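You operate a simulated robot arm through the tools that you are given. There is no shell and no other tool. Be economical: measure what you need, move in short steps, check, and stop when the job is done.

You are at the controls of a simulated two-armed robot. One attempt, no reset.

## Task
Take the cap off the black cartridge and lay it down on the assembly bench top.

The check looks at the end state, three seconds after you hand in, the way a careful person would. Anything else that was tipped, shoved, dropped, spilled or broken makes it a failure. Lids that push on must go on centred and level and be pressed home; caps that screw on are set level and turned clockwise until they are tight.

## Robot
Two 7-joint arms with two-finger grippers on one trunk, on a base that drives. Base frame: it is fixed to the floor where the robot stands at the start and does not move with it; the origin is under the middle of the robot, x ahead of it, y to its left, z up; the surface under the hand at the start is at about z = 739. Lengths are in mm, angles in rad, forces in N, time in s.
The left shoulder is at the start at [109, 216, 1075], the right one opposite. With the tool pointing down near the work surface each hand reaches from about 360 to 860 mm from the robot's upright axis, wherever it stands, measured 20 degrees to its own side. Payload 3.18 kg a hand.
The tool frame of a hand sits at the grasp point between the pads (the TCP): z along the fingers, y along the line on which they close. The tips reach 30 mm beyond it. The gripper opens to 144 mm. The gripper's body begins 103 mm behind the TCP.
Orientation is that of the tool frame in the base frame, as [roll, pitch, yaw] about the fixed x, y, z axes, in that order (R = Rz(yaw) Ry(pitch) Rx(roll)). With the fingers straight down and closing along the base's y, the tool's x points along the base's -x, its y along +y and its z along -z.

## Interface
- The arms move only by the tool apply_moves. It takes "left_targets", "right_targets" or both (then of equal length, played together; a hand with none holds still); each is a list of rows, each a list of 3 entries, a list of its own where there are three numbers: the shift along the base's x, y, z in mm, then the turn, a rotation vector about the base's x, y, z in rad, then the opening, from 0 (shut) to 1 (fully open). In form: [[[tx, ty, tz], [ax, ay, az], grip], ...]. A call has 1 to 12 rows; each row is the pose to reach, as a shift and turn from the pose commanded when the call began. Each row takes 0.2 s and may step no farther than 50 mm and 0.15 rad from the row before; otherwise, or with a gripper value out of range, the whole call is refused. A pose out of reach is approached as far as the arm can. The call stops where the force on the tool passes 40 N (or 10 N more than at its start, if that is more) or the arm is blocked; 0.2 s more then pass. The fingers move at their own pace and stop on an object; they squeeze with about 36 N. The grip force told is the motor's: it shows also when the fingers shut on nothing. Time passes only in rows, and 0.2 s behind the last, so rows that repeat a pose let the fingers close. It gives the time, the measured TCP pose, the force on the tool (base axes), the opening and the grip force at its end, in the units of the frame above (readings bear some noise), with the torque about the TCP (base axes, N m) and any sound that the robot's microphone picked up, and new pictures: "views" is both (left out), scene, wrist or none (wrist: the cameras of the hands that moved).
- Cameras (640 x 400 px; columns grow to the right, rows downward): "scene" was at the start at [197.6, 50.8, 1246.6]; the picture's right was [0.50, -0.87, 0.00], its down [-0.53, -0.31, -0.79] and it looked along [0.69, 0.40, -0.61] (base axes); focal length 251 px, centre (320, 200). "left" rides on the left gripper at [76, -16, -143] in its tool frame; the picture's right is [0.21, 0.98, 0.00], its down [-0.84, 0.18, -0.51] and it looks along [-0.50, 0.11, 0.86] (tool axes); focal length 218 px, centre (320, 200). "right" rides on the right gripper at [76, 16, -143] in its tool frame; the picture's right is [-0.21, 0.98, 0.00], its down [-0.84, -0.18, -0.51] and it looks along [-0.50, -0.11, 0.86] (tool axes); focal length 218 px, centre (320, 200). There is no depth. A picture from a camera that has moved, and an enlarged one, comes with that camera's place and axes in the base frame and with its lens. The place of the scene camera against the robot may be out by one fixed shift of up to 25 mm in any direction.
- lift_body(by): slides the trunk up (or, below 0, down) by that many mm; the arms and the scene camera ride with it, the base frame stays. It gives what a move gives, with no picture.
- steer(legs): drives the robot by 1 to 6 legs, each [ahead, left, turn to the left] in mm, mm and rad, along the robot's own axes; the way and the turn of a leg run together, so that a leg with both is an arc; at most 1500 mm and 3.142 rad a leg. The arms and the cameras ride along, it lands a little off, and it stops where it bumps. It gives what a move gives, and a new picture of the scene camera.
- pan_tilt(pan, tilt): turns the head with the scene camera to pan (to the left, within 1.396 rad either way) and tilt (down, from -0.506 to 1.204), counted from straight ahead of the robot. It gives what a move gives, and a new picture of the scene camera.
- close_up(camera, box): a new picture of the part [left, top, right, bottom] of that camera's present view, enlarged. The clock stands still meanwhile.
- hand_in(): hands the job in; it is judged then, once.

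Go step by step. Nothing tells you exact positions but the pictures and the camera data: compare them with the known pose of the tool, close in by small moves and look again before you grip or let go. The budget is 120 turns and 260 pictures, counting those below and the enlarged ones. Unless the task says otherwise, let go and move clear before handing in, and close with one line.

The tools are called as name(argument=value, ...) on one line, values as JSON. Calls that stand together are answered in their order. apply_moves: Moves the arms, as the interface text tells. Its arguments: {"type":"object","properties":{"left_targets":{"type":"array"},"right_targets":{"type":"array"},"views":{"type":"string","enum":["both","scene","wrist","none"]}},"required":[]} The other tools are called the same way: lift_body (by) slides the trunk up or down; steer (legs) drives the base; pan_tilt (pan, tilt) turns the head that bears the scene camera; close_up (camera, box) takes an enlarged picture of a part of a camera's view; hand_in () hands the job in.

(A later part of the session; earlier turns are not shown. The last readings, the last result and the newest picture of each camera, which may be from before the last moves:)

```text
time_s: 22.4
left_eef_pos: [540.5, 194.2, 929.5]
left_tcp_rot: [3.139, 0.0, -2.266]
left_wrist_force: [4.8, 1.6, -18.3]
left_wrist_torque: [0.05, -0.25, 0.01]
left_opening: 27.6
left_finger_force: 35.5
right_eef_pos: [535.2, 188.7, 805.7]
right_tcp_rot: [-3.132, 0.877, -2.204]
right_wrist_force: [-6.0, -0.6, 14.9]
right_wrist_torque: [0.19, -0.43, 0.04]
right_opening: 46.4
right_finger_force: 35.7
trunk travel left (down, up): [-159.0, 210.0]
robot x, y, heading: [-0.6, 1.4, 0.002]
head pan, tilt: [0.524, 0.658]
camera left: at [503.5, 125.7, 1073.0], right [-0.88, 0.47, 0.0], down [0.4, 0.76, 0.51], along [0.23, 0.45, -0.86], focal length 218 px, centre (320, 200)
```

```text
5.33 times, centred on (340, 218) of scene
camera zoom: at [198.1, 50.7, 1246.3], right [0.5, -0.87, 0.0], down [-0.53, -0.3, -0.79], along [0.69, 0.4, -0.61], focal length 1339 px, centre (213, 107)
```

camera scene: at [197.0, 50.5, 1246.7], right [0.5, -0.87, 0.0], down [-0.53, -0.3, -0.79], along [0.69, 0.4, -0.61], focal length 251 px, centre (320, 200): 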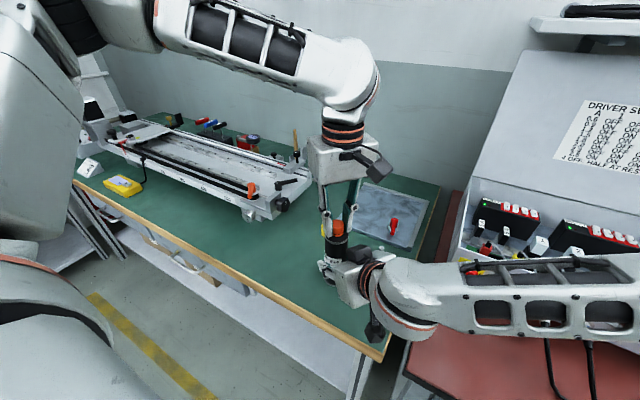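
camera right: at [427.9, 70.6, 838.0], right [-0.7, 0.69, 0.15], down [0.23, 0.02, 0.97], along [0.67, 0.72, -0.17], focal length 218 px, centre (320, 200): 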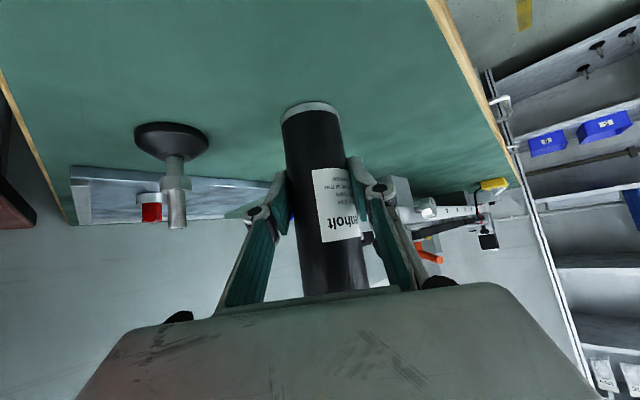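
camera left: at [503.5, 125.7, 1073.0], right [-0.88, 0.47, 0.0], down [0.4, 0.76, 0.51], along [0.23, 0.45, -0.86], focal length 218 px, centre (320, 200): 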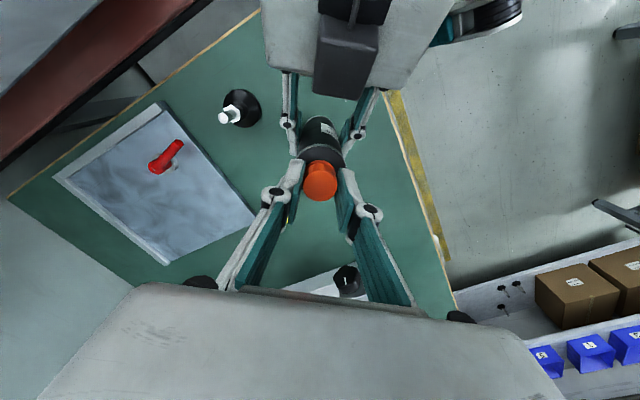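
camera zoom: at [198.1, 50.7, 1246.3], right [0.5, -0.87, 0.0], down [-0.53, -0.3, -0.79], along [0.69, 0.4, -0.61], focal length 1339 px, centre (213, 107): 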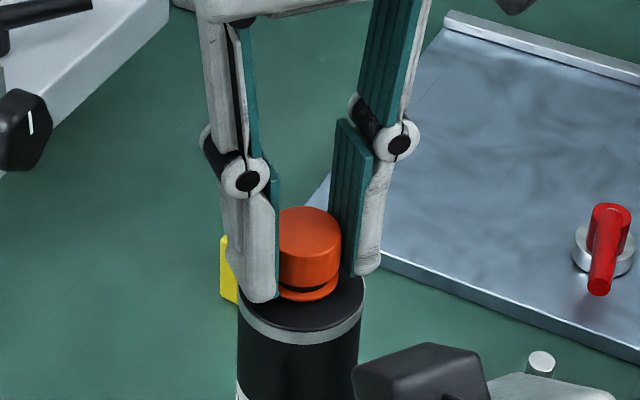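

It still resists a lift (18 N), so it is threaded. I'll relax the pull and keep turning.

apply_moves(left_targets=[[[0, 0, -2.5], [0, 0, 0], 0.0], [[0, 0, -2.4], [0, 0, 0.14], 0.0], [[0, 0, -2.3], [0, 0, 0.28], 0.0], [[0, 0, -2.3], [0, 0, 0.42], 0.0], [[0, 0, -2.2], [0, 0, 0.56], 0.0], [[0, 0, -2.1], [0, 0, 0.7], 0.0], [[0, 0, -2], [0, 0, 0.84], 0.0], [[0, 0, -2], [0, 0, 0.98], 0.0], [[0, 0, -1.9], [0, 0, 1.12], 0.0]], views="wrist")

close_up(camera="scene", box=[280, 180, 400, 255])

```text
time_s: 24.4
left_eef_pos: [540.5, 282.9, 931.2]
left_tcp_rot: [3.122, -0.042, -1.168]
left_wrist_force: [6.4, -26.4, -16.8]
left_wrist_torque: [-1.04, 0.01, -0.08]
left_opening: 28.3
left_finger_force: 36.0
left hand out of reach, approached as far as the arm can: row 6, 7, 8, 9
right_eef_pos: [532.8, 190.6, 808.1]
right_tcp_rot: [-3.133, 0.88, -2.201]
right_wrist_force: [-6.5, 26.0, 13.5]
right_wrist_torque: [-0.77, -0.88, 0.86]
right_opening: 57.1
right_finger_force: 35.7
trunk travel left (down, up): [-159.0, 210.0]
robot x, y, heading: [-0.7, -3.3, 0.0]
head pan, tilt: [0.524, 0.658]
camera left: at [585.0, 224.5, 1076.2], right [-0.82, -0.57, 0.03], down [-0.49, 0.73, 0.48], along [-0.29, 0.38, -0.88], focal length 218 px, centre (320, 200)
```

left: 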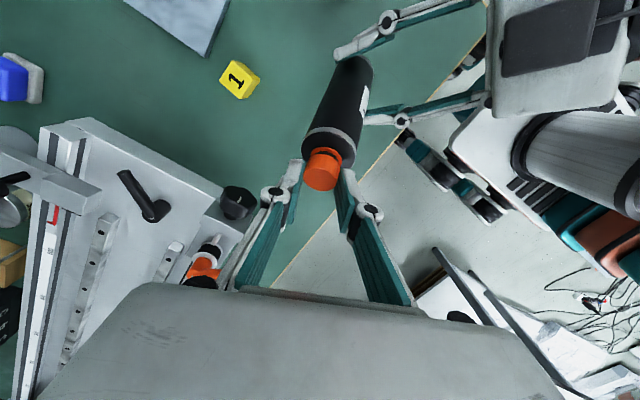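

```text
5.33 times, centred on (340, 218) of scene
camera zoom: at [197.6, 50.8, 1246.6], right [0.5, -0.87, 0.0], down [-0.53, -0.3, -0.79], along [0.69, 0.4, -0.61], focal length 1339 px, centre (213, 107)
```

zoom: 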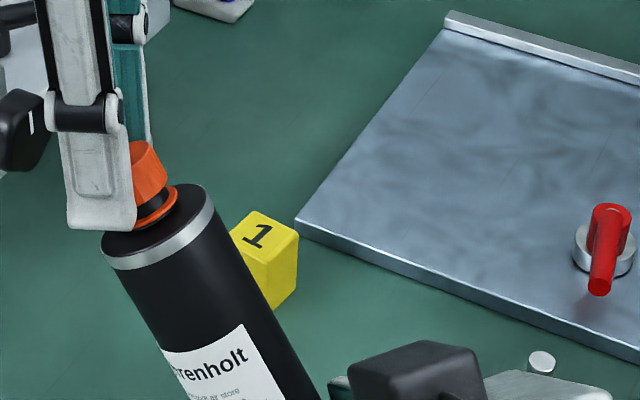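

The left wrist hit its turning limit and swung aside, tilting the cartridge, but both hands still hold it. I'll back out of the turn gradually and watch the hand come back.

apply_moves(left_targets=[[[0, 0, 0], [0, 0, -0.1], 0.0], [[0, 0, 0], [0, 0, -0.2], 0.0]], views="scene")

```text
time_s: 25.0
left_eef_pos: [540.5, 284.3, 929.7]
left_tcp_rot: [-3.139, 0.0, -1.347]
left_wrist_force: [14.3, -10.5, -14.4]
left_wrist_torque: [-0.51, -0.4, 0.19]
left_opening: 28.0
left_finger_force: 35.5
right_eef_pos: [533.5, 188.3, 806.3]
right_tcp_rot: [-3.135, 0.878, -2.205]
right_wrist_force: [-13.9, 11.0, 11.1]
right_wrist_torque: [0.36, -1.4, 1.28]
right_opening: 57.2
right_finger_force: 36.4
trunk travel left (down, up): [-159.0, 210.0]
robot x, y, heading: [2.6, 1.7, 0.001]
head pan, tilt: [0.524, 0.658]
camera scene: at [197.7, 50.8, 1246.5], right [0.5, -0.87, 0.0], down [-0.53, -0.3, -0.79], along [0.69, 0.4, -0.61], focal length 251 px, centre (320, 200)
```

scene: 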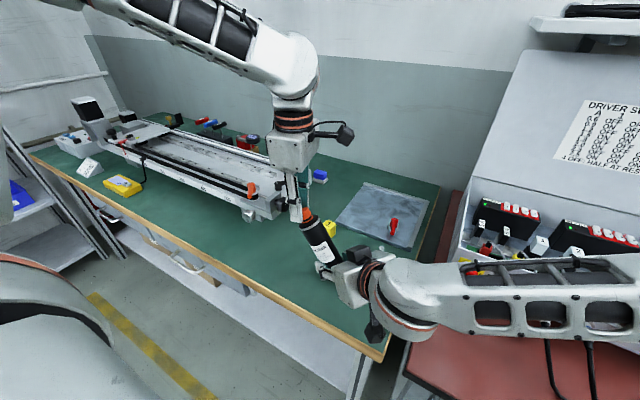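

The hand's commanded pose is now where it stopped. Before righting the cartridge, I'll look closely at how it sits.

close_up(camera="scene", box=[260, 180, 420, 280])

close_up(camera="right", box=[160, 50, 480, 250])

close_up(camera="left", box=[220, 40, 480, 220])

```text
4.00 times, centred on (340, 230) of scene
camera zoom: at [197.7, 50.8, 1246.5], right [0.5, -0.87, 0.0], down [-0.53, -0.3, -0.79], along [0.69, 0.4, -0.61], focal length 1004 px, centre (240, 80)
```

zoom: 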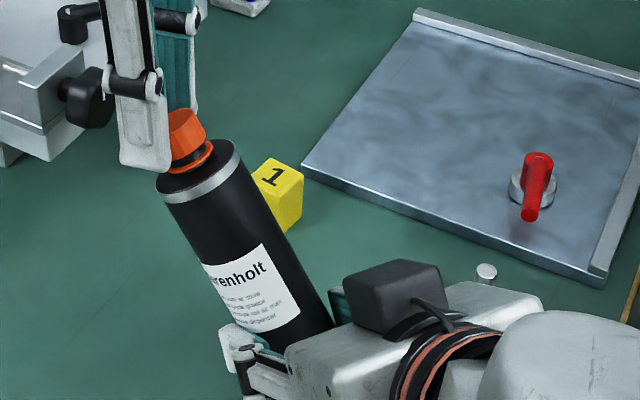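

```text
2.00 times, centred on (320, 150) of right
camera zoom: at [427.2, 70.9, 837.8], right [-0.71, 0.69, 0.16], down [0.23, 0.02, 0.97], along [0.67, 0.72, -0.17], focal length 436 px, centre (320, 300)
```

zoom: 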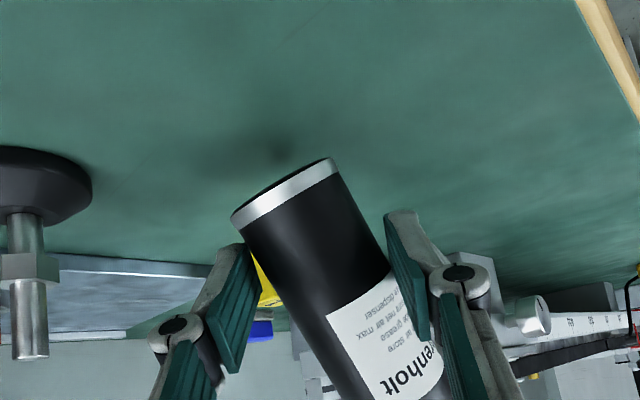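

```text
2.22 times, centred on (350, 130) of left
camera zoom: at [573.2, 213.0, 1073.6], right [-0.91, -0.42, 0.0], down [-0.36, 0.78, 0.51], along [-0.21, 0.46, -0.86], focal length 485 px, centre (253, 356)
```

zoom: 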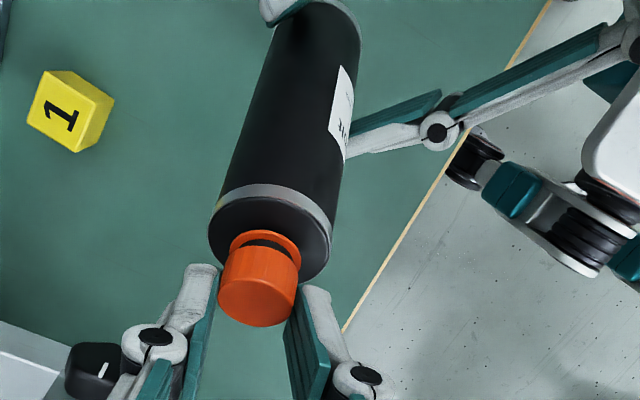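

The cartridge leans about 36° in the right grip, bottom off the bench. I'll swing the cap back along an arc about the right grip so it stands upright, while undoing the wrist over-turn.

apply_moves(left_targets=[[[0, -7, 5], [0, 0, -0.1], 0.0], [[0, -15, 9.4], [0, 0, -0.2], 0.0], [[0, -22, 13], [0, 0, -0.3], 0.0], [[0, -29.4, 16.7], [0, 0, -0.4], 0.0], [[0, -37, 20], [0, 0, -0.5], 0.0], [[0, -44.4, 22.5], [0, 0, -0.6], 0.0]], views="scene")

close_up(camera="scene", box=[260, 180, 420, 280])

```text
time_s: 26.4
left_eef_pos: [539.5, 237.8, 954.1]
left_tcp_rot: [-3.141, 0.001, -1.949]
left_wrist_force: [12.2, 6.8, -3.9]
left_wrist_torque: [1.05, -0.65, 0.18]
left_opening: 27.9
left_finger_force: 35.7
right_eef_pos: [534.5, 187.7, 805.9]
right_tcp_rot: [-3.133, 0.874, -2.209]
right_wrist_force: [-11.0, -7.3, 0.1]
right_wrist_torque: [0.14, -1.05, 0.36]
right_opening: 50.9
right_finger_force: 35.4
trunk travel left (down, up): [-159.0, 210.0]
robot x, y, heading: [-1.3, -0.9, -0.002]
head pan, tilt: [0.524, 0.658]
camera scene: at [198.0, 50.6, 1246.5], right [0.5, -0.87, 0.0], down [-0.53, -0.3, -0.79], along [0.69, 0.4, -0.61], focal length 251 px, centre (320, 200)
```

scene: 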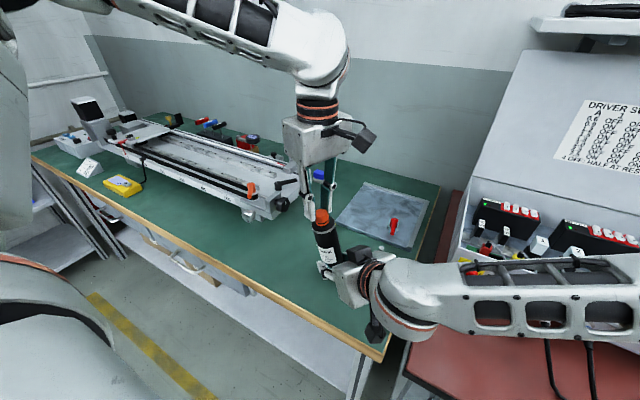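

```text
4.00 times, centred on (340, 230) of scene
camera zoom: at [198.0, 50.6, 1246.5], right [0.5, -0.87, 0.0], down [-0.53, -0.3, -0.79], along [0.69, 0.4, -0.61], focal length 1004 px, centre (240, 80)
```

zoom: 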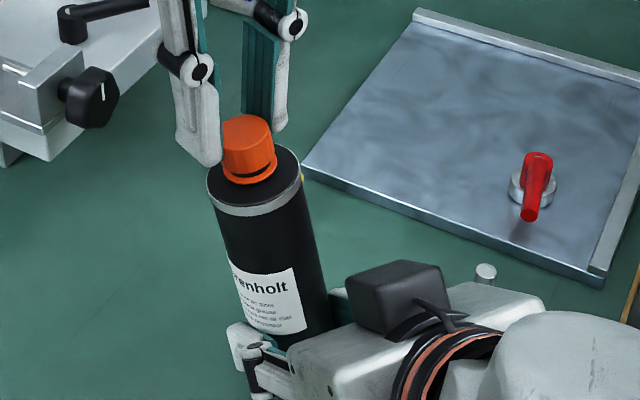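

It is righting well. I'll continue to upright.

apply_moves(left_targets=[[[0, -8, 2], [0, 0, -0.05], 0.0], [[0, -16, 4], [0, 0, -0.1], 0.0], [[0, -24, 5], [0, 0, -0.15], 0.0], [[0, -32, 6], [0, 0, -0.2], 0.0], [[0, -40, 7], [0, 0, -0.25], 0.0], [[0, -43, 7], [0, 0, -0.3], 0.0]], views="scene")

close_up(camera="scene", box=[260, 180, 420, 280])

close_up(camera="right", box=[160, 50, 480, 250])

close_up(camera="left", box=[220, 60, 420, 220])

```text
time_s: 27.8
left_eef_pos: [538.2, 195.3, 960.6]
left_tcp_rot: [3.14, 0.0, -2.248]
left_wrist_force: [3.7, 11.1, -2.7]
left_wrist_torque: [1.11, -0.42, 0.05]
left_opening: 26.7
left_finger_force: 36.1
right_eef_pos: [536.2, 186.5, 805.4]
right_tcp_rot: [-3.132, 0.876, -2.209]
right_wrist_force: [-5.1, -11.7, -1.7]
right_wrist_torque: [0.62, -0.29, -0.01]
right_opening: 47.0
right_finger_force: 35.9
trunk travel left (down, up): [-159.0, 210.0]
robot x, y, heading: [1.3, 0.4, -0.002]
head pan, tilt: [0.524, 0.658]
camera scene: at [197.9, 50.7, 1246.5], right [0.5, -0.87, 0.0], down [-0.53, -0.3, -0.79], along [0.69, 0.4, -0.61], focal length 251 px, centre (320, 200)
```

scene: 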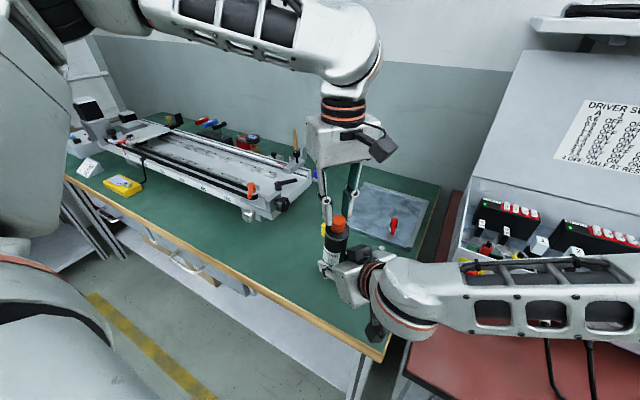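

```text
4.00 times, centred on (340, 230) of scene
camera zoom: at [197.9, 50.7, 1246.5], right [0.5, -0.87, 0.0], down [-0.53, -0.3, -0.79], along [0.69, 0.4, -0.61], focal length 1004 px, centre (240, 80)
```

zoom: 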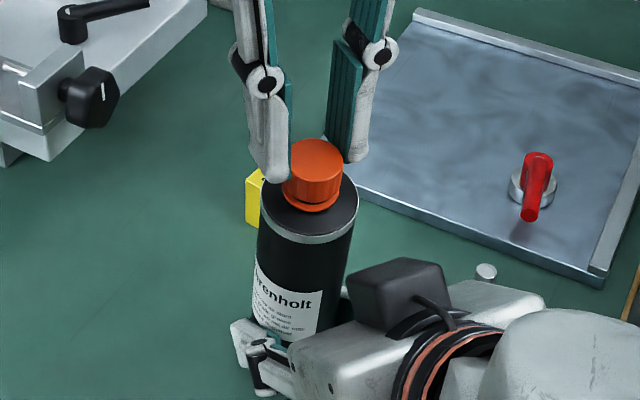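

```text
2.00 times, centred on (320, 150) of right
camera zoom: at [428.6, 70.5, 837.7], right [-0.7, 0.7, 0.15], down [0.23, 0.01, 0.97], along [0.67, 0.72, -0.17], focal length 436 px, centre (320, 300)
```

zoom: 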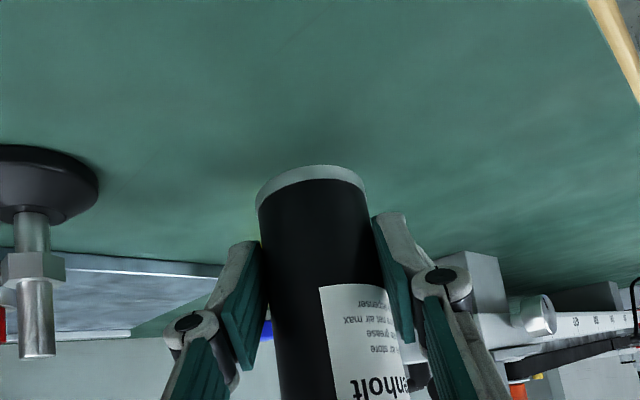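

```text
2.50 times, centred on (320, 140) of left
camera zoom: at [503.9, 125.5, 1102.7], right [-0.89, 0.45, 0.0], down [0.39, 0.77, 0.51], along [0.23, 0.45, -0.86], focal length 546 px, centre (320, 350)
```

zoom: 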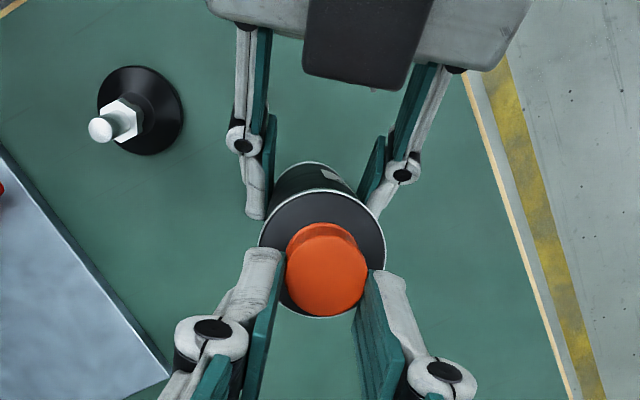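

It's upright about 30 mm above the bench. I'll lower both hands together until the base touches.

apply_moves(left_targets=[[[0, 0, -8], [0, 0, 0], 0.0], [[0, 0, -16], [0, 0, 0], 0.0], [[0, 0, -24], [0, 0, 0], 0.0], [[0, 0, -28], [0, 0, 0], 0.0]], right_targets=[[[0, 0, -8], [0, 0, 0], 0.0], [[0, 0, -16], [0, 0, 0], 0.0], [[0, 0, -24], [0, 0, 0], 0.0], [[0, 0, -28], [0, 0, 0], 0.0]], views="wrist")

close_up(camera="right", box=[160, 50, 480, 250])

```text
time_s: 28.6
left_eef_pos: [539.6, 193.0, 942.7]
left_tcp_rot: [-3.13, -0.002, -2.249]
left_wrist_force: [-1.3, -0.5, 9.3]
left_wrist_torque: [0.22, 0.38, 0.02]
left_opening: 26.7
left_finger_force: 36.1
right_eef_pos: [535.3, 184.1, 792.7]
right_tcp_rot: [-3.133, 0.865, -2.211]
right_wrist_force: [0.0, 0.9, -3.3]
right_wrist_torque: [-0.25, 0.02, -0.05]
right_opening: 47.1
right_finger_force: 35.9
right hand out of reach, approached as far as the arm can: row 2, 3, 4
trunk travel left (down, up): [-159.0, 210.0]
robot x, y, heading: [1.2, -0.2, 0.0]
head pan, tilt: [0.524, 0.658]
stopped in row 4 (left hand): the force on the tool passed its limit at 44 N (the readings are from after the stop); the commanded pose is now the measured one
camera right: at [427.7, 67.7, 826.8], right [-0.7, 0.7, 0.15], down [0.24, 0.02, 0.97], along [0.68, 0.71, -0.18], focal length 218 px, centre (320, 200)
camera left: at [503.1, 123.9, 1085.8], right [-0.89, 0.45, -0.01], down [0.38, 0.77, 0.5], along [0.24, 0.44, -0.86], focal length 218 px, centre (320, 200)
```

right: 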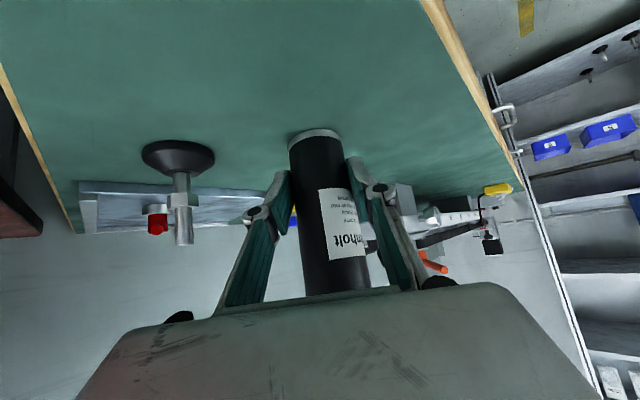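
left: 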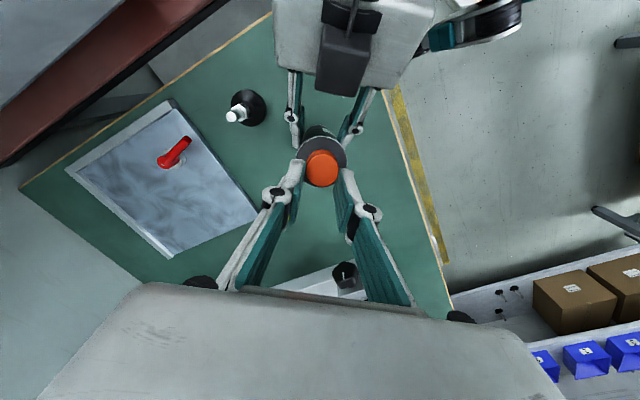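

```text
2.00 times, centred on (320, 150) of right
camera zoom: at [427.7, 67.7, 826.8], right [-0.7, 0.7, 0.15], down [0.24, 0.02, 0.97], along [0.68, 0.71, -0.18], focal length 436 px, centre (320, 300)
```

zoom: 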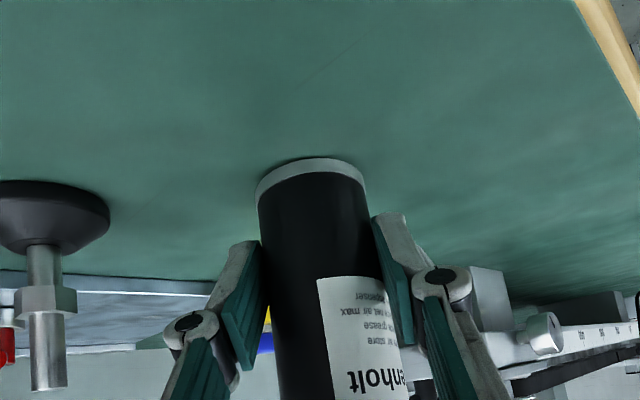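

The right arm ran out of reach going lower, so I'll use the trunk slide to lower both hands together.

lift_body(by=-9)

close_up(camera="right", box=[160, 50, 480, 250])

close_up(camera="scene", box=[260, 180, 420, 280])

```text
time_s: 29.1
left_eef_pos: [540.9, 191.3, 941.9]
left_tcp_rot: [-3.118, 0.006, -2.247]
left_wrist_force: [-4.5, 5.2, 19.5]
left_wrist_torque: [0.53, 0.54, 0.02]
left_opening: 26.5
left_finger_force: 36.1
right_eef_pos: [536.9, 184.9, 793.0]
right_tcp_rot: [-3.129, 0.875, -2.213]
right_wrist_force: [-0.2, -2.4, 5.4]
right_wrist_torque: [0.32, 0.35, -0.11]
right_opening: 46.9
right_finger_force: 35.8
trunk travel left (down, up): [-153.0, 216.0]
robot x, y, heading: [0.5, -4.8, -0.001]
head pan, tilt: [0.524, 0.658]
stopped: the force on the tool passed its limit at 42 N (the readings are from after the stop); the commanded pose is now the measured one
```

```text
2.00 times, centred on (320, 150) of right
camera zoom: at [428.8, 68.5, 824.8], right [-0.7, 0.7, 0.15], down [0.23, 0.02, 0.97], along [0.68, 0.71, -0.17], focal length 436 px, centre (320, 300)
```

zoom: 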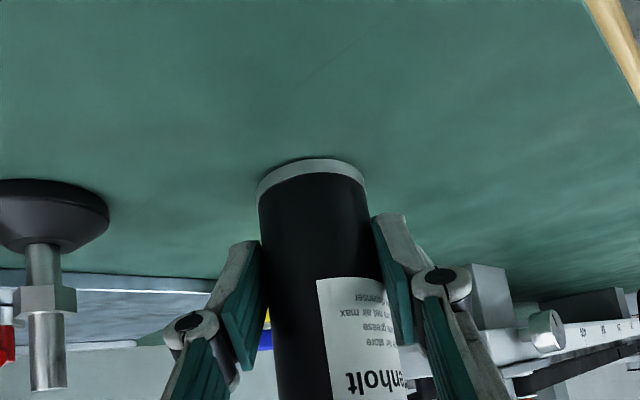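

```text
4.00 times, centred on (340, 230) of scene
camera zoom: at [201.8, 49.8, 1240.1], right [0.5, -0.87, 0.0], down [-0.53, -0.3, -0.79], along [0.69, 0.4, -0.61], focal length 1004 px, centre (240, 80)
```

zoom: 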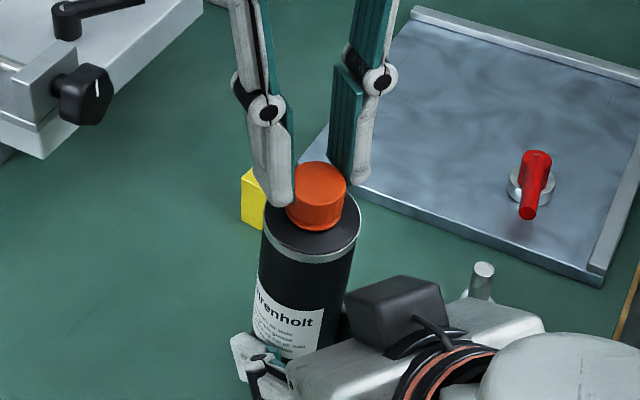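

The base now touches the bench with a slight lean. I'll release the cap with the left hand, lift it clear, then ease the right grip so the cartridge settles flat.

apply_moves(left_targets=[[[0, 0, 0], [0, 0, 0], 0.22], [[0, 0, 0], [0, 0, 0], 0.3], [[0, 0, 0], [0, 0, 0], 0.45], [[0, 0, 15], [0, 0, 0], 0.45], [[0, 0, 35], [0, 0, 0], 0.45]], views="wrist")

close_up(camera="scene", box=[260, 180, 420, 280])

```text
time_s: 30.3
left_eef_pos: [539.4, 191.2, 975.7]
left_tcp_rot: [-3.121, 0.003, -2.25]
left_wrist_force: [-0.1, -0.1, 0.1]
left_wrist_torque: [0.02, -0.02, -0.01]
left_opening: 64.8
left_finger_force: 0.1
right_eef_pos: [536.7, 184.6, 792.3]
right_tcp_rot: [-3.127, 0.876, -2.211]
right_wrist_force: [1.1, 0.1, 21.0]
right_wrist_torque: [0.09, -0.07, -0.01]
right_opening: 47.0
right_finger_force: 35.7
trunk travel left (down, up): [-153.0, 216.0]
robot x, y, heading: [2.0, 4.6, 0.002]
head pan, tilt: [0.524, 0.658]
camera left: at [502.4, 123.6, 1118.0], right [-0.89, 0.45, -0.02], down [0.38, 0.77, 0.51], along [0.24, 0.45, -0.86], focal length 218 px, centre (320, 200)
```

left: 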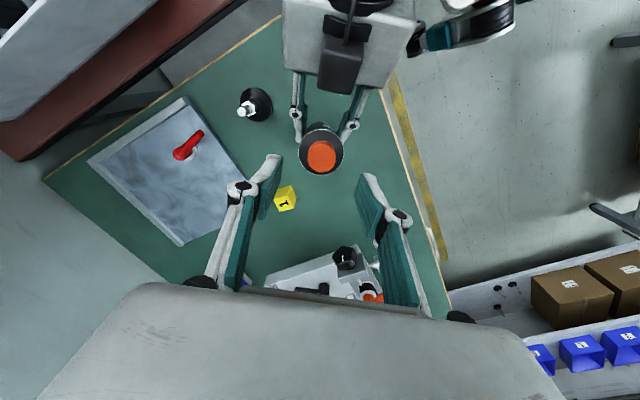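

```text
4.00 times, centred on (340, 230) of scene
camera zoom: at [202.4, 50.1, 1240.1], right [0.5, -0.87, 0.0], down [-0.53, -0.3, -0.79], along [0.69, 0.4, -0.61], focal length 1004 px, centre (240, 80)
```

zoom: 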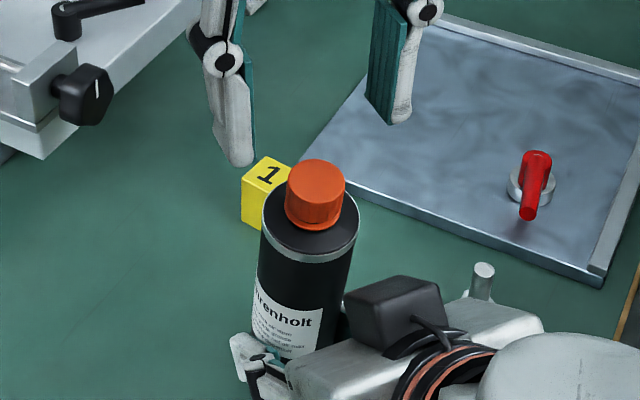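

Now I'll ease the right fingers slightly so the cartridge settles.

apply_moves(right_targets=[[[0, 0, 0], [0, 0, 0], 0.335], [[0, 0, 0], [0, 0, 0], 0.345], [[0, 0, 0], [0, 0, 0], 0.36], [[0, 0, 0], [0, 0, 0], 0.38], [[0, 0, 0], [0, 0, 0], 0.38]], views="both")

close_up(camera="scene", box=[260, 180, 420, 280])

close_up(camera="right", box=[160, 50, 480, 250])

```text
time_s: 31.5
left_eef_pos: [540.7, 192.2, 973.5]
left_tcp_rot: [-3.125, 0.003, -2.248]
left_wrist_force: [0.3, 0.6, -0.2]
left_wrist_torque: [-0.04, 0.01, -0.02]
left_opening: 64.7
left_finger_force: 0.0
right_eef_pos: [536.9, 185.2, 790.4]
right_tcp_rot: [-3.131, 0.872, -2.214]
right_wrist_force: [0.3, -0.7, -0.2]
right_wrist_torque: [0.01, -0.02, 0.01]
right_opening: 54.5
right_finger_force: 0.1
trunk travel left (down, up): [-153.0, 216.0]
robot x, y, heading: [0.3, -1.0, 0.002]
head pan, tilt: [0.524, 0.658]
camera scene: at [203.9, 50.4, 1239.6], right [0.5, -0.87, 0.0], down [-0.53, -0.3, -0.79], along [0.69, 0.39, -0.61], focal length 251 px, centre (320, 200)
camera right: at [429.5, 68.6, 823.1], right [-0.7, 0.7, 0.15], down [0.23, 0.02, 0.97], along [0.68, 0.71, -0.17], focal length 218 px, centre (320, 200)
```

scene: 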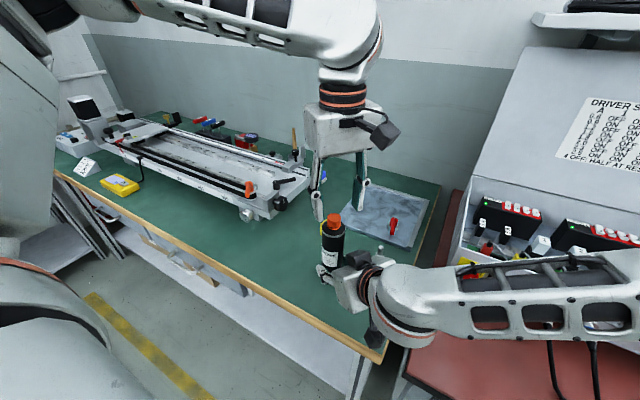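
right: 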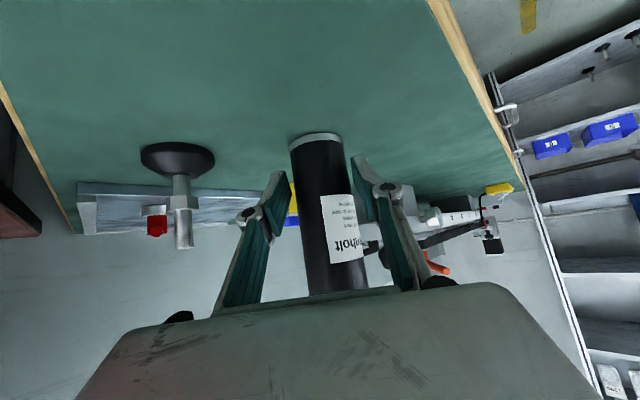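

```text
4.00 times, centred on (340, 230) of scene
camera zoom: at [203.9, 50.4, 1239.6], right [0.5, -0.87, 0.0], down [-0.53, -0.3, -0.79], along [0.69, 0.39, -0.61], focal length 1004 px, centre (240, 80)
```

zoom: 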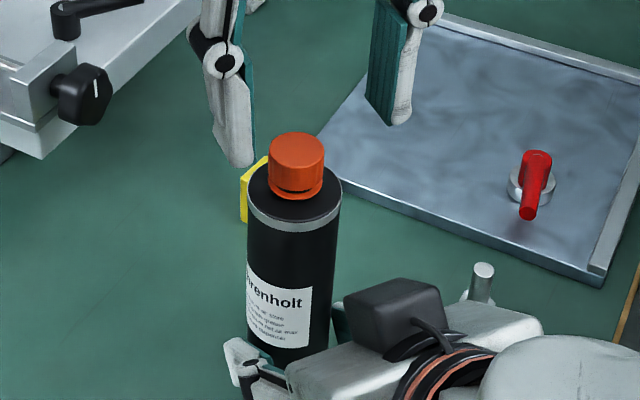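

```text
2.00 times, centred on (320, 150) of right
camera zoom: at [429.5, 68.6, 823.1], right [-0.7, 0.7, 0.15], down [0.23, 0.02, 0.97], along [0.68, 0.71, -0.17], focal length 436 px, centre (320, 300)
```

zoom: 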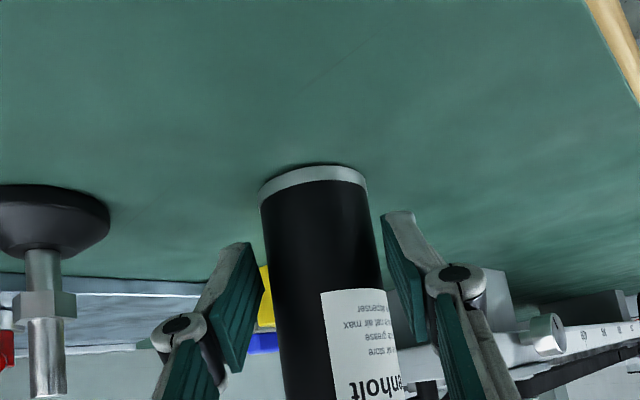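

The cartridge stands flat again. I'll regrip it with the right hand and level the left hand above it.

apply_moves(right_targets=[[[0, 0, 0], [0, 0, 0], 0.36], [[0, 0, 0], [0, 0, 0], 0.34], [[0, 0, 0], [0, 0, 0], 0.32], [[0, 0, 0], [0, 0, 0], 0.3], [[0, 0, 0], [0, 0, 0], 0.1], [[0, 0, 0], [0, 0, 0], 0.0]], left_targets=[[[0, 1, 5], [0.0104, 0.0129, 0], 0.45], [[0, 2, 10], [0.0104, 0.0129, 0], 0.45], [[0, 2, 10], [0.0104, 0.0129, 0], 0.45], [[0, 2, 10], [0.0104, 0.0129, 0], 0.45], [[0, 2, 10], [0.0104, 0.0129, 0], 0.45], [[0, 2, 10], [0.0104, 0.0129, 0], 0.45]], views="none")

apply_moves(left_targets=[[[0, 0, 0], [0, 0, -0.145], 0.45], [[0, 0, 0], [0, 0, -0.29], 0.45], [[0, 0, 0], [0, 0, -0.435], 0.45], [[0, 0, 0], [0, 0, -0.58], 0.45], [[0, 0, 0], [0, 0, -0.725], 0.45], [[0, 0, 0], [0, 0, -0.87], 0.45], [[0, 0, 0], [0, 0, -1.015], 0.45], [[0, 0, 0], [0, 0, -1.16], 0.45], [[0, 0, 0], [0, 0, -1.305], 0.45], [[0, 0, 0], [0, 0, -1.45], 0.45], [[0, 0, 0], [0, 0, -1.595], 0.45], [[0, 0, 0], [0, 0, -1.74], 0.45]], views="wrist")

close_up(camera="left", box=[220, 100, 420, 225])

```text
time_s: 32.9
left_eef_pos: [539.9, 193.4, 983.9]
left_tcp_rot: [-3.14, 0.001, -2.249]
left_wrist_force: [0.6, 0.1, 0.6]
left_wrist_torque: [0.0, 0.0, 0.0]
left_opening: 64.8
left_finger_force: 0.1
right_eef_pos: [537.6, 184.0, 791.4]
right_tcp_rot: [-3.13, 0.87, -2.214]
right_wrist_force: [-0.7, 0.1, 0.1]
right_wrist_torque: [0.0, 0.1, 0.01]
right_opening: 46.8
right_finger_force: 35.9
trunk travel left (down, up): [-153.0, 216.0]
robot x, y, heading: [-3.5, -0.5, 0.001]
head pan, tilt: [0.524, 0.658]
```

```text
time_s: 35.5
left_eef_pos: [540.8, 195.5, 983.7]
left_tcp_rot: [-3.14, 0.001, 2.293]
left_wrist_force: [0.2, -0.1, 0.7]
left_wrist_torque: [-0.01, -0.02, 0.03]
left_opening: 64.9
left_finger_force: 0.0
right_eef_pos: [538.8, 184.2, 790.8]
right_tcp_rot: [-3.131, 0.871, -2.213]
right_wrist_force: [-0.5, 0.0, -0.1]
right_wrist_torque: [0.02, 0.1, 0.02]
right_opening: 46.9
right_finger_force: 35.8
trunk travel left (down, up): [-153.0, 216.0]
robot x, y, heading: [-2.8, -0.5, 0.002]
head pan, tilt: [0.524, 0.658]
camera left: at [478.6, 241.4, 1126.5], right [0.6, 0.8, 0.0], down [0.69, -0.51, 0.51], along [0.41, -0.3, -0.86], focal length 218 px, centre (320, 200)
```

left: 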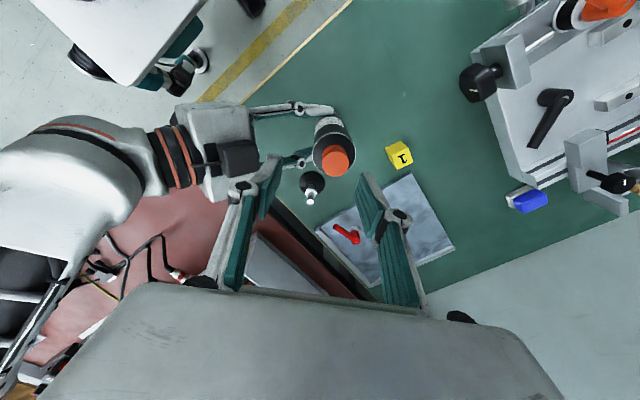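

```text
3.20 times, centred on (320, 162) of left
camera zoom: at [478.6, 241.4, 1126.5], right [0.6, 0.8, 0.0], down [0.69, -0.51, 0.51], along [0.41, -0.3, -0.86], focal length 698 px, centre (320, 320)
```

zoom: 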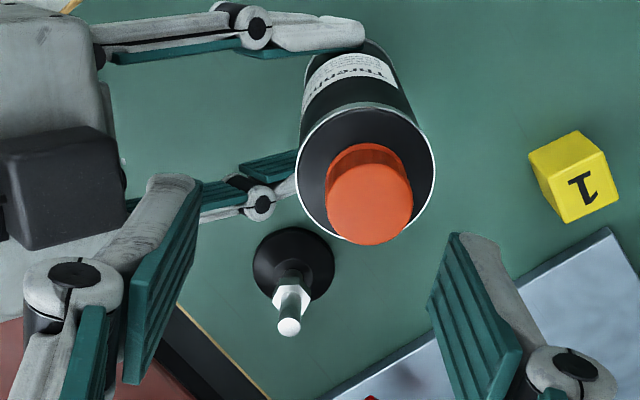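

The cap is now at about (554, 206). I'll move the left hand over it, descend and check centring before closing.

apply_moves(left_targets=[[[7, 5, 0], [0, 0, 0], 0.45], [[13.5, 10.5, 0], [0, 0, 0], 0.45], [[13.5, 10.5, -20], [0, 0, 0], 0.45], [[13.5, 10.5, -40], [0, 0, 0], 0.4], [[13.5, 10.5, -54], [0, 0, 0], 0.35], [[13.5, 10.5, -54], [0, 0, 0], 0.3]], views="wrist")

close_up(camera="left", box=[220, 100, 420, 225])

close_up(camera="scene", box=[270, 180, 390, 255])

```text
time_s: 36.9
left_eef_pos: [556.1, 203.4, 929.2]
left_tcp_rot: [-3.138, 0.003, 2.295]
left_wrist_force: [-0.1, 0.1, 0.0]
left_wrist_torque: [-0.01, -0.03, -0.03]
left_opening: 43.3
left_finger_force: 0.0
right_eef_pos: [537.1, 185.7, 790.6]
right_tcp_rot: [-3.133, 0.872, -2.212]
right_wrist_force: [0.0, 0.8, 0.3]
right_wrist_torque: [0.0, 0.09, -0.01]
right_opening: 47.1
right_finger_force: 35.9
trunk travel left (down, up): [-153.0, 216.0]
robot x, y, heading: [-2.2, -0.9, -0.003]
head pan, tilt: [0.524, 0.658]
camera left: at [492.9, 250.6, 1071.8], right [0.59, 0.8, 0.0], down [0.69, -0.51, 0.51], along [0.41, -0.3, -0.86], focal length 218 px, centre (320, 200)
```

left: 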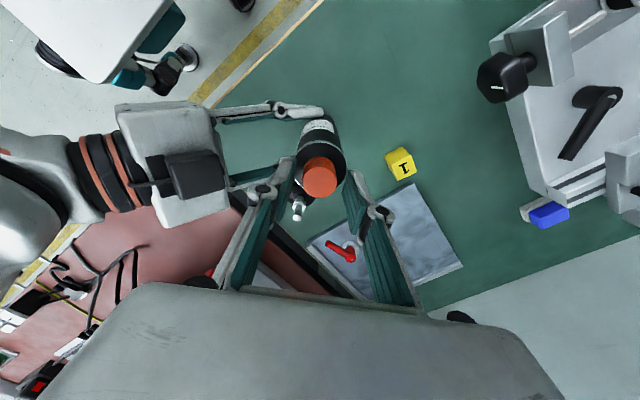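

```text
3.20 times, centred on (320, 162) of left
camera zoom: at [492.9, 250.6, 1071.8], right [0.59, 0.8, 0.0], down [0.69, -0.51, 0.51], along [0.41, -0.3, -0.86], focal length 698 px, centre (320, 320)
```

zoom: 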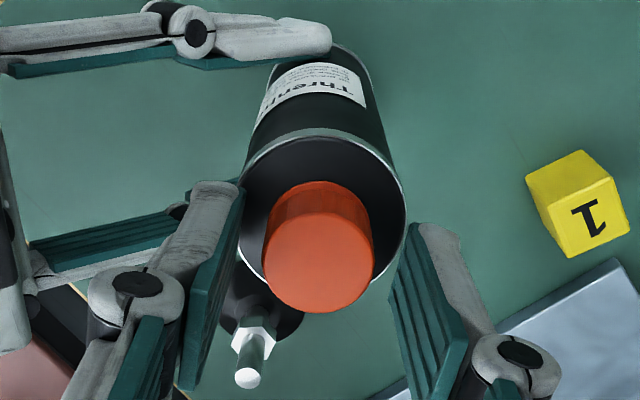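

```text
5.33 times, centred on (330, 218) of scene
camera zoom: at [203.9, 50.4, 1239.6], right [0.5, -0.87, 0.0], down [-0.53, -0.3, -0.79], along [0.69, 0.39, -0.61], focal length 1339 px, centre (267, 107)
```

zoom: 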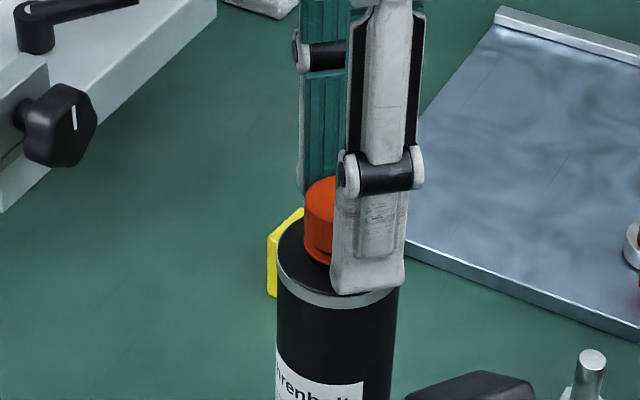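

The cap is centred; I'll close and turn it counter-clockwise, staying within the wrist's range.

apply_moves(left_targets=[[[0, 0, 0], [0, 0, 0], 0.25], [[0, 0, 0], [0, 0, 0], 0.2], [[0, 0, 0], [0, 0, 0], 0.0], [[0, 0, 0], [0, 0, 0], 0.0], [[0, 0, 0], [0, 0, 0.14], 0.0], [[0, 0, 0.1], [0, 0, 0.28], 0.0], [[0, 0, 0.2], [0, 0, 0.42], 0.0], [[0, 0, 0.3], [0, 0, 0.56], 0.0], [[0, 0, 0.3], [0, 0, 0.7], 0.0], [[0, 0, 0.4], [0, 0, 0.84], 0.0], [[0, 0, 0.4], [0, 0, 0.98], 0.0]], views="none")

apply_moves(left_targets=[[[0, 0, 0.1], [0, 0, 0.14], 0.0], [[0, 0, 0.1], [0, 0, 0.28], 0.0], [[0, 0, 0.2], [0, 0, 0.42], 0.0], [[0, 0, 0.3], [0, 0, 0.56], 0.0], [[0, 0, 0.3], [0, 0, 0.7], 0.0], [[0, 0, 0.4], [0, 0, 0.84], 0.0], [[0, 0, 0.4], [0, 0, 0.95], 0.0]], views="wrist")

close_up(camera="scene", box=[270, 180, 390, 255])

```text
time_s: 39.3
left_eef_pos: [556.3, 206.4, 929.6]
left_tcp_rot: [3.14, 0.002, -3.007]
left_wrist_force: [6.2, 5.3, -11.9]
left_wrist_torque: [0.22, -0.27, 0.0]
left_opening: 27.6
left_finger_force: 35.9
right_eef_pos: [536.8, 184.2, 790.5]
right_tcp_rot: [-3.131, 0.874, -2.213]
right_wrist_force: [-5.3, -6.5, 8.3]
right_wrist_torque: [0.84, -0.74, 0.02]
right_opening: 46.6
right_finger_force: 36.3
trunk travel left (down, up): [-153.0, 216.0]
robot x, y, heading: [-0.8, -0.6, 0.0]
head pan, tilt: [0.524, 0.658]
```

```text
time_s: 40.9
left_eef_pos: [553.1, 204.3, 931.1]
left_tcp_rot: [-3.139, 0.003, -2.057]
left_wrist_force: [-0.3, 8.5, -8.2]
left_wrist_torque: [0.51, -0.04, -0.01]
left_opening: 27.3
left_finger_force: 36.2
right_eef_pos: [537.8, 183.7, 790.0]
right_tcp_rot: [-3.131, 0.871, -2.215]
right_wrist_force: [1.2, -9.6, 7.1]
right_wrist_torque: [0.85, 0.01, -0.16]
right_opening: 46.9
right_finger_force: 36.0
trunk travel left (down, up): [-153.0, 216.0]
robot x, y, heading: [0.4, 1.5, 0.002]
head pan, tilt: [0.524, 0.658]
camera left: at [532.9, 129.0, 1073.3], right [-0.96, 0.27, 0.0], down [0.23, 0.83, 0.51], along [0.14, 0.49, -0.86], focal length 218 px, centre (320, 200)
```

left: 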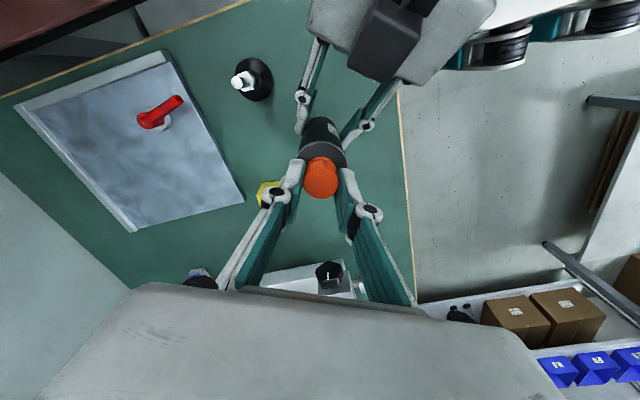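

```text
5.33 times, centred on (330, 218) of scene
camera zoom: at [203.9, 50.4, 1239.6], right [0.5, -0.87, 0.0], down [-0.53, -0.3, -0.79], along [0.69, 0.39, -0.61], focal length 1339 px, centre (267, 107)
```

zoom: 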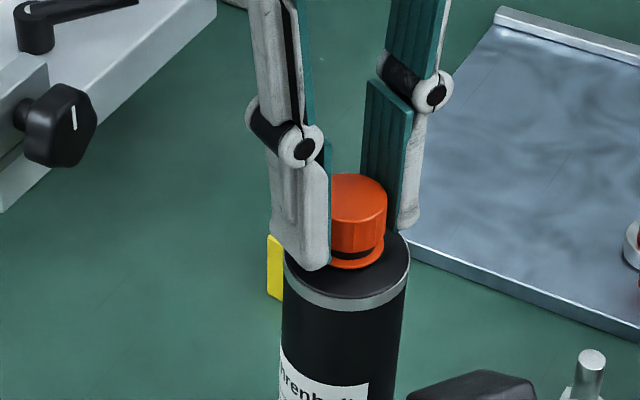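

Still engaged; I'll let go of the cap, wind the wrist back in place, and take another bite.

apply_moves(left_targets=[[[0, 0, 0], [0, 0, 0], 0.3], [[0, 0, 0], [0, 0, 0], 0.35], [[0, 0, 0], [0, 0, -0.145], 0.35], [[0, 0, 0], [0, 0, -0.29], 0.35], [[0, 0, 0], [0, 0, -0.435], 0.35], [[0, 0, 0], [0, 0, -0.58], 0.35], [[0, 0, 0], [0, 0, -0.725], 0.35], [[0, 0, 0], [0, 0, -0.87], 0.35], [[0, 0, 0], [0, 0, -1.015], 0.35], [[0, 0, 0], [0, 0, -1.16], 0.35]], views="none")

apply_moves(left_targets=[[[0, 0, 0], [0, 0, -0.145], 0.35], [[0, 0, 0], [0, 0, -0.29], 0.35], [[0, 0, 0], [0, 0, -0.435], 0.35], [[0, 0, 0], [0, 0, -0.58], 0.35], [[0, 0, 0], [0, 0, -0.725], 0.35], [[0, 0, 0], [0, 0, -0.87], 0.35], [[0, 0, 0], [0, 0, -1.015], 0.35], [[0, 0, 0], [0, 0, -1.1], 0.3]], views="wrist")

close_up(camera="left", box=[220, 100, 420, 225])

close_up(camera="scene", box=[270, 180, 390, 255])

```text
time_s: 43.1
left_eef_pos: [555.7, 205.9, 930.1]
left_tcp_rot: [-3.14, 0.002, 3.063]
left_wrist_force: [0.4, -0.4, -0.4]
left_wrist_torque: [0.02, -0.01, 0.01]
left_opening: 50.4
left_finger_force: 0.1
right_eef_pos: [538.0, 183.7, 790.8]
right_tcp_rot: [-3.131, 0.871, -2.212]
right_wrist_force: [-1.9, 1.4, 1.8]
right_wrist_torque: [-0.05, 0.09, 0.03]
right_opening: 46.9
right_finger_force: 36.2
trunk travel left (down, up): [-153.0, 216.0]
robot x, y, heading: [0.6, -1.6, 0.001]
head pan, tilt: [0.524, 0.658]
```

```text
time_s: 44.9
left_eef_pos: [555.6, 205.7, 930.6]
left_tcp_rot: [-3.14, 0.001, 1.961]
left_wrist_force: [-1.2, -0.5, 0.5]
left_wrist_torque: [-0.03, -0.01, -0.05]
left_opening: 43.3
left_finger_force: 0.1
right_eef_pos: [538.1, 184.6, 791.5]
right_tcp_rot: [-3.131, 0.87, -2.213]
right_wrist_force: [-0.3, 0.8, 0.4]
right_wrist_torque: [-0.07, 0.09, 0.0]
right_opening: 46.9
right_finger_force: 36.1
trunk travel left (down, up): [-153.0, 216.0]
robot x, y, heading: [1.0, -0.2, 0.002]
head pan, tilt: [0.524, 0.658]
camera left: at [511.1, 269.8, 1073.3], right [0.82, 0.57, 0.0], down [0.49, -0.71, 0.51], along [0.29, -0.42, -0.86], focal length 218 px, centre (320, 200)
```

left: 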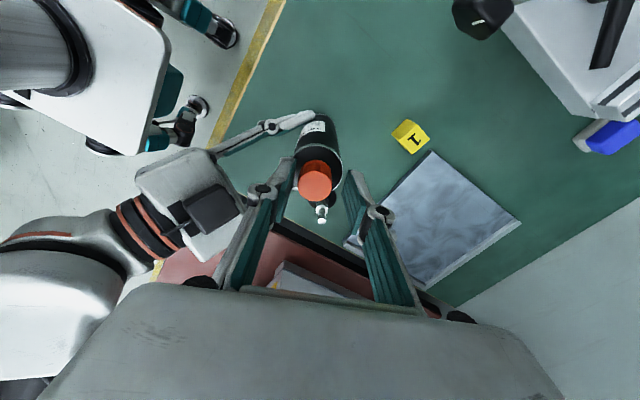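

```text
3.20 times, centred on (320, 162) of left
camera zoom: at [511.1, 269.8, 1073.3], right [0.82, 0.57, 0.0], down [0.49, -0.71, 0.51], along [0.29, -0.42, -0.86], focal length 698 px, centre (320, 320)
```

zoom: 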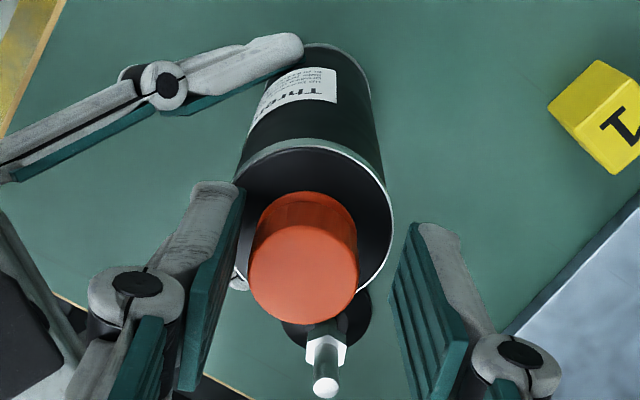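

```text
5.33 times, centred on (330, 218) of scene
camera zoom: at [203.8, 50.4, 1239.6], right [0.5, -0.87, 0.0], down [-0.53, -0.3, -0.79], along [0.69, 0.39, -0.61], focal length 1339 px, centre (267, 107)
```

zoom: 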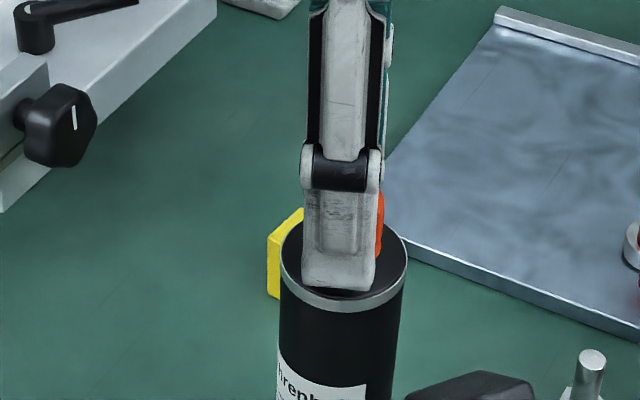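

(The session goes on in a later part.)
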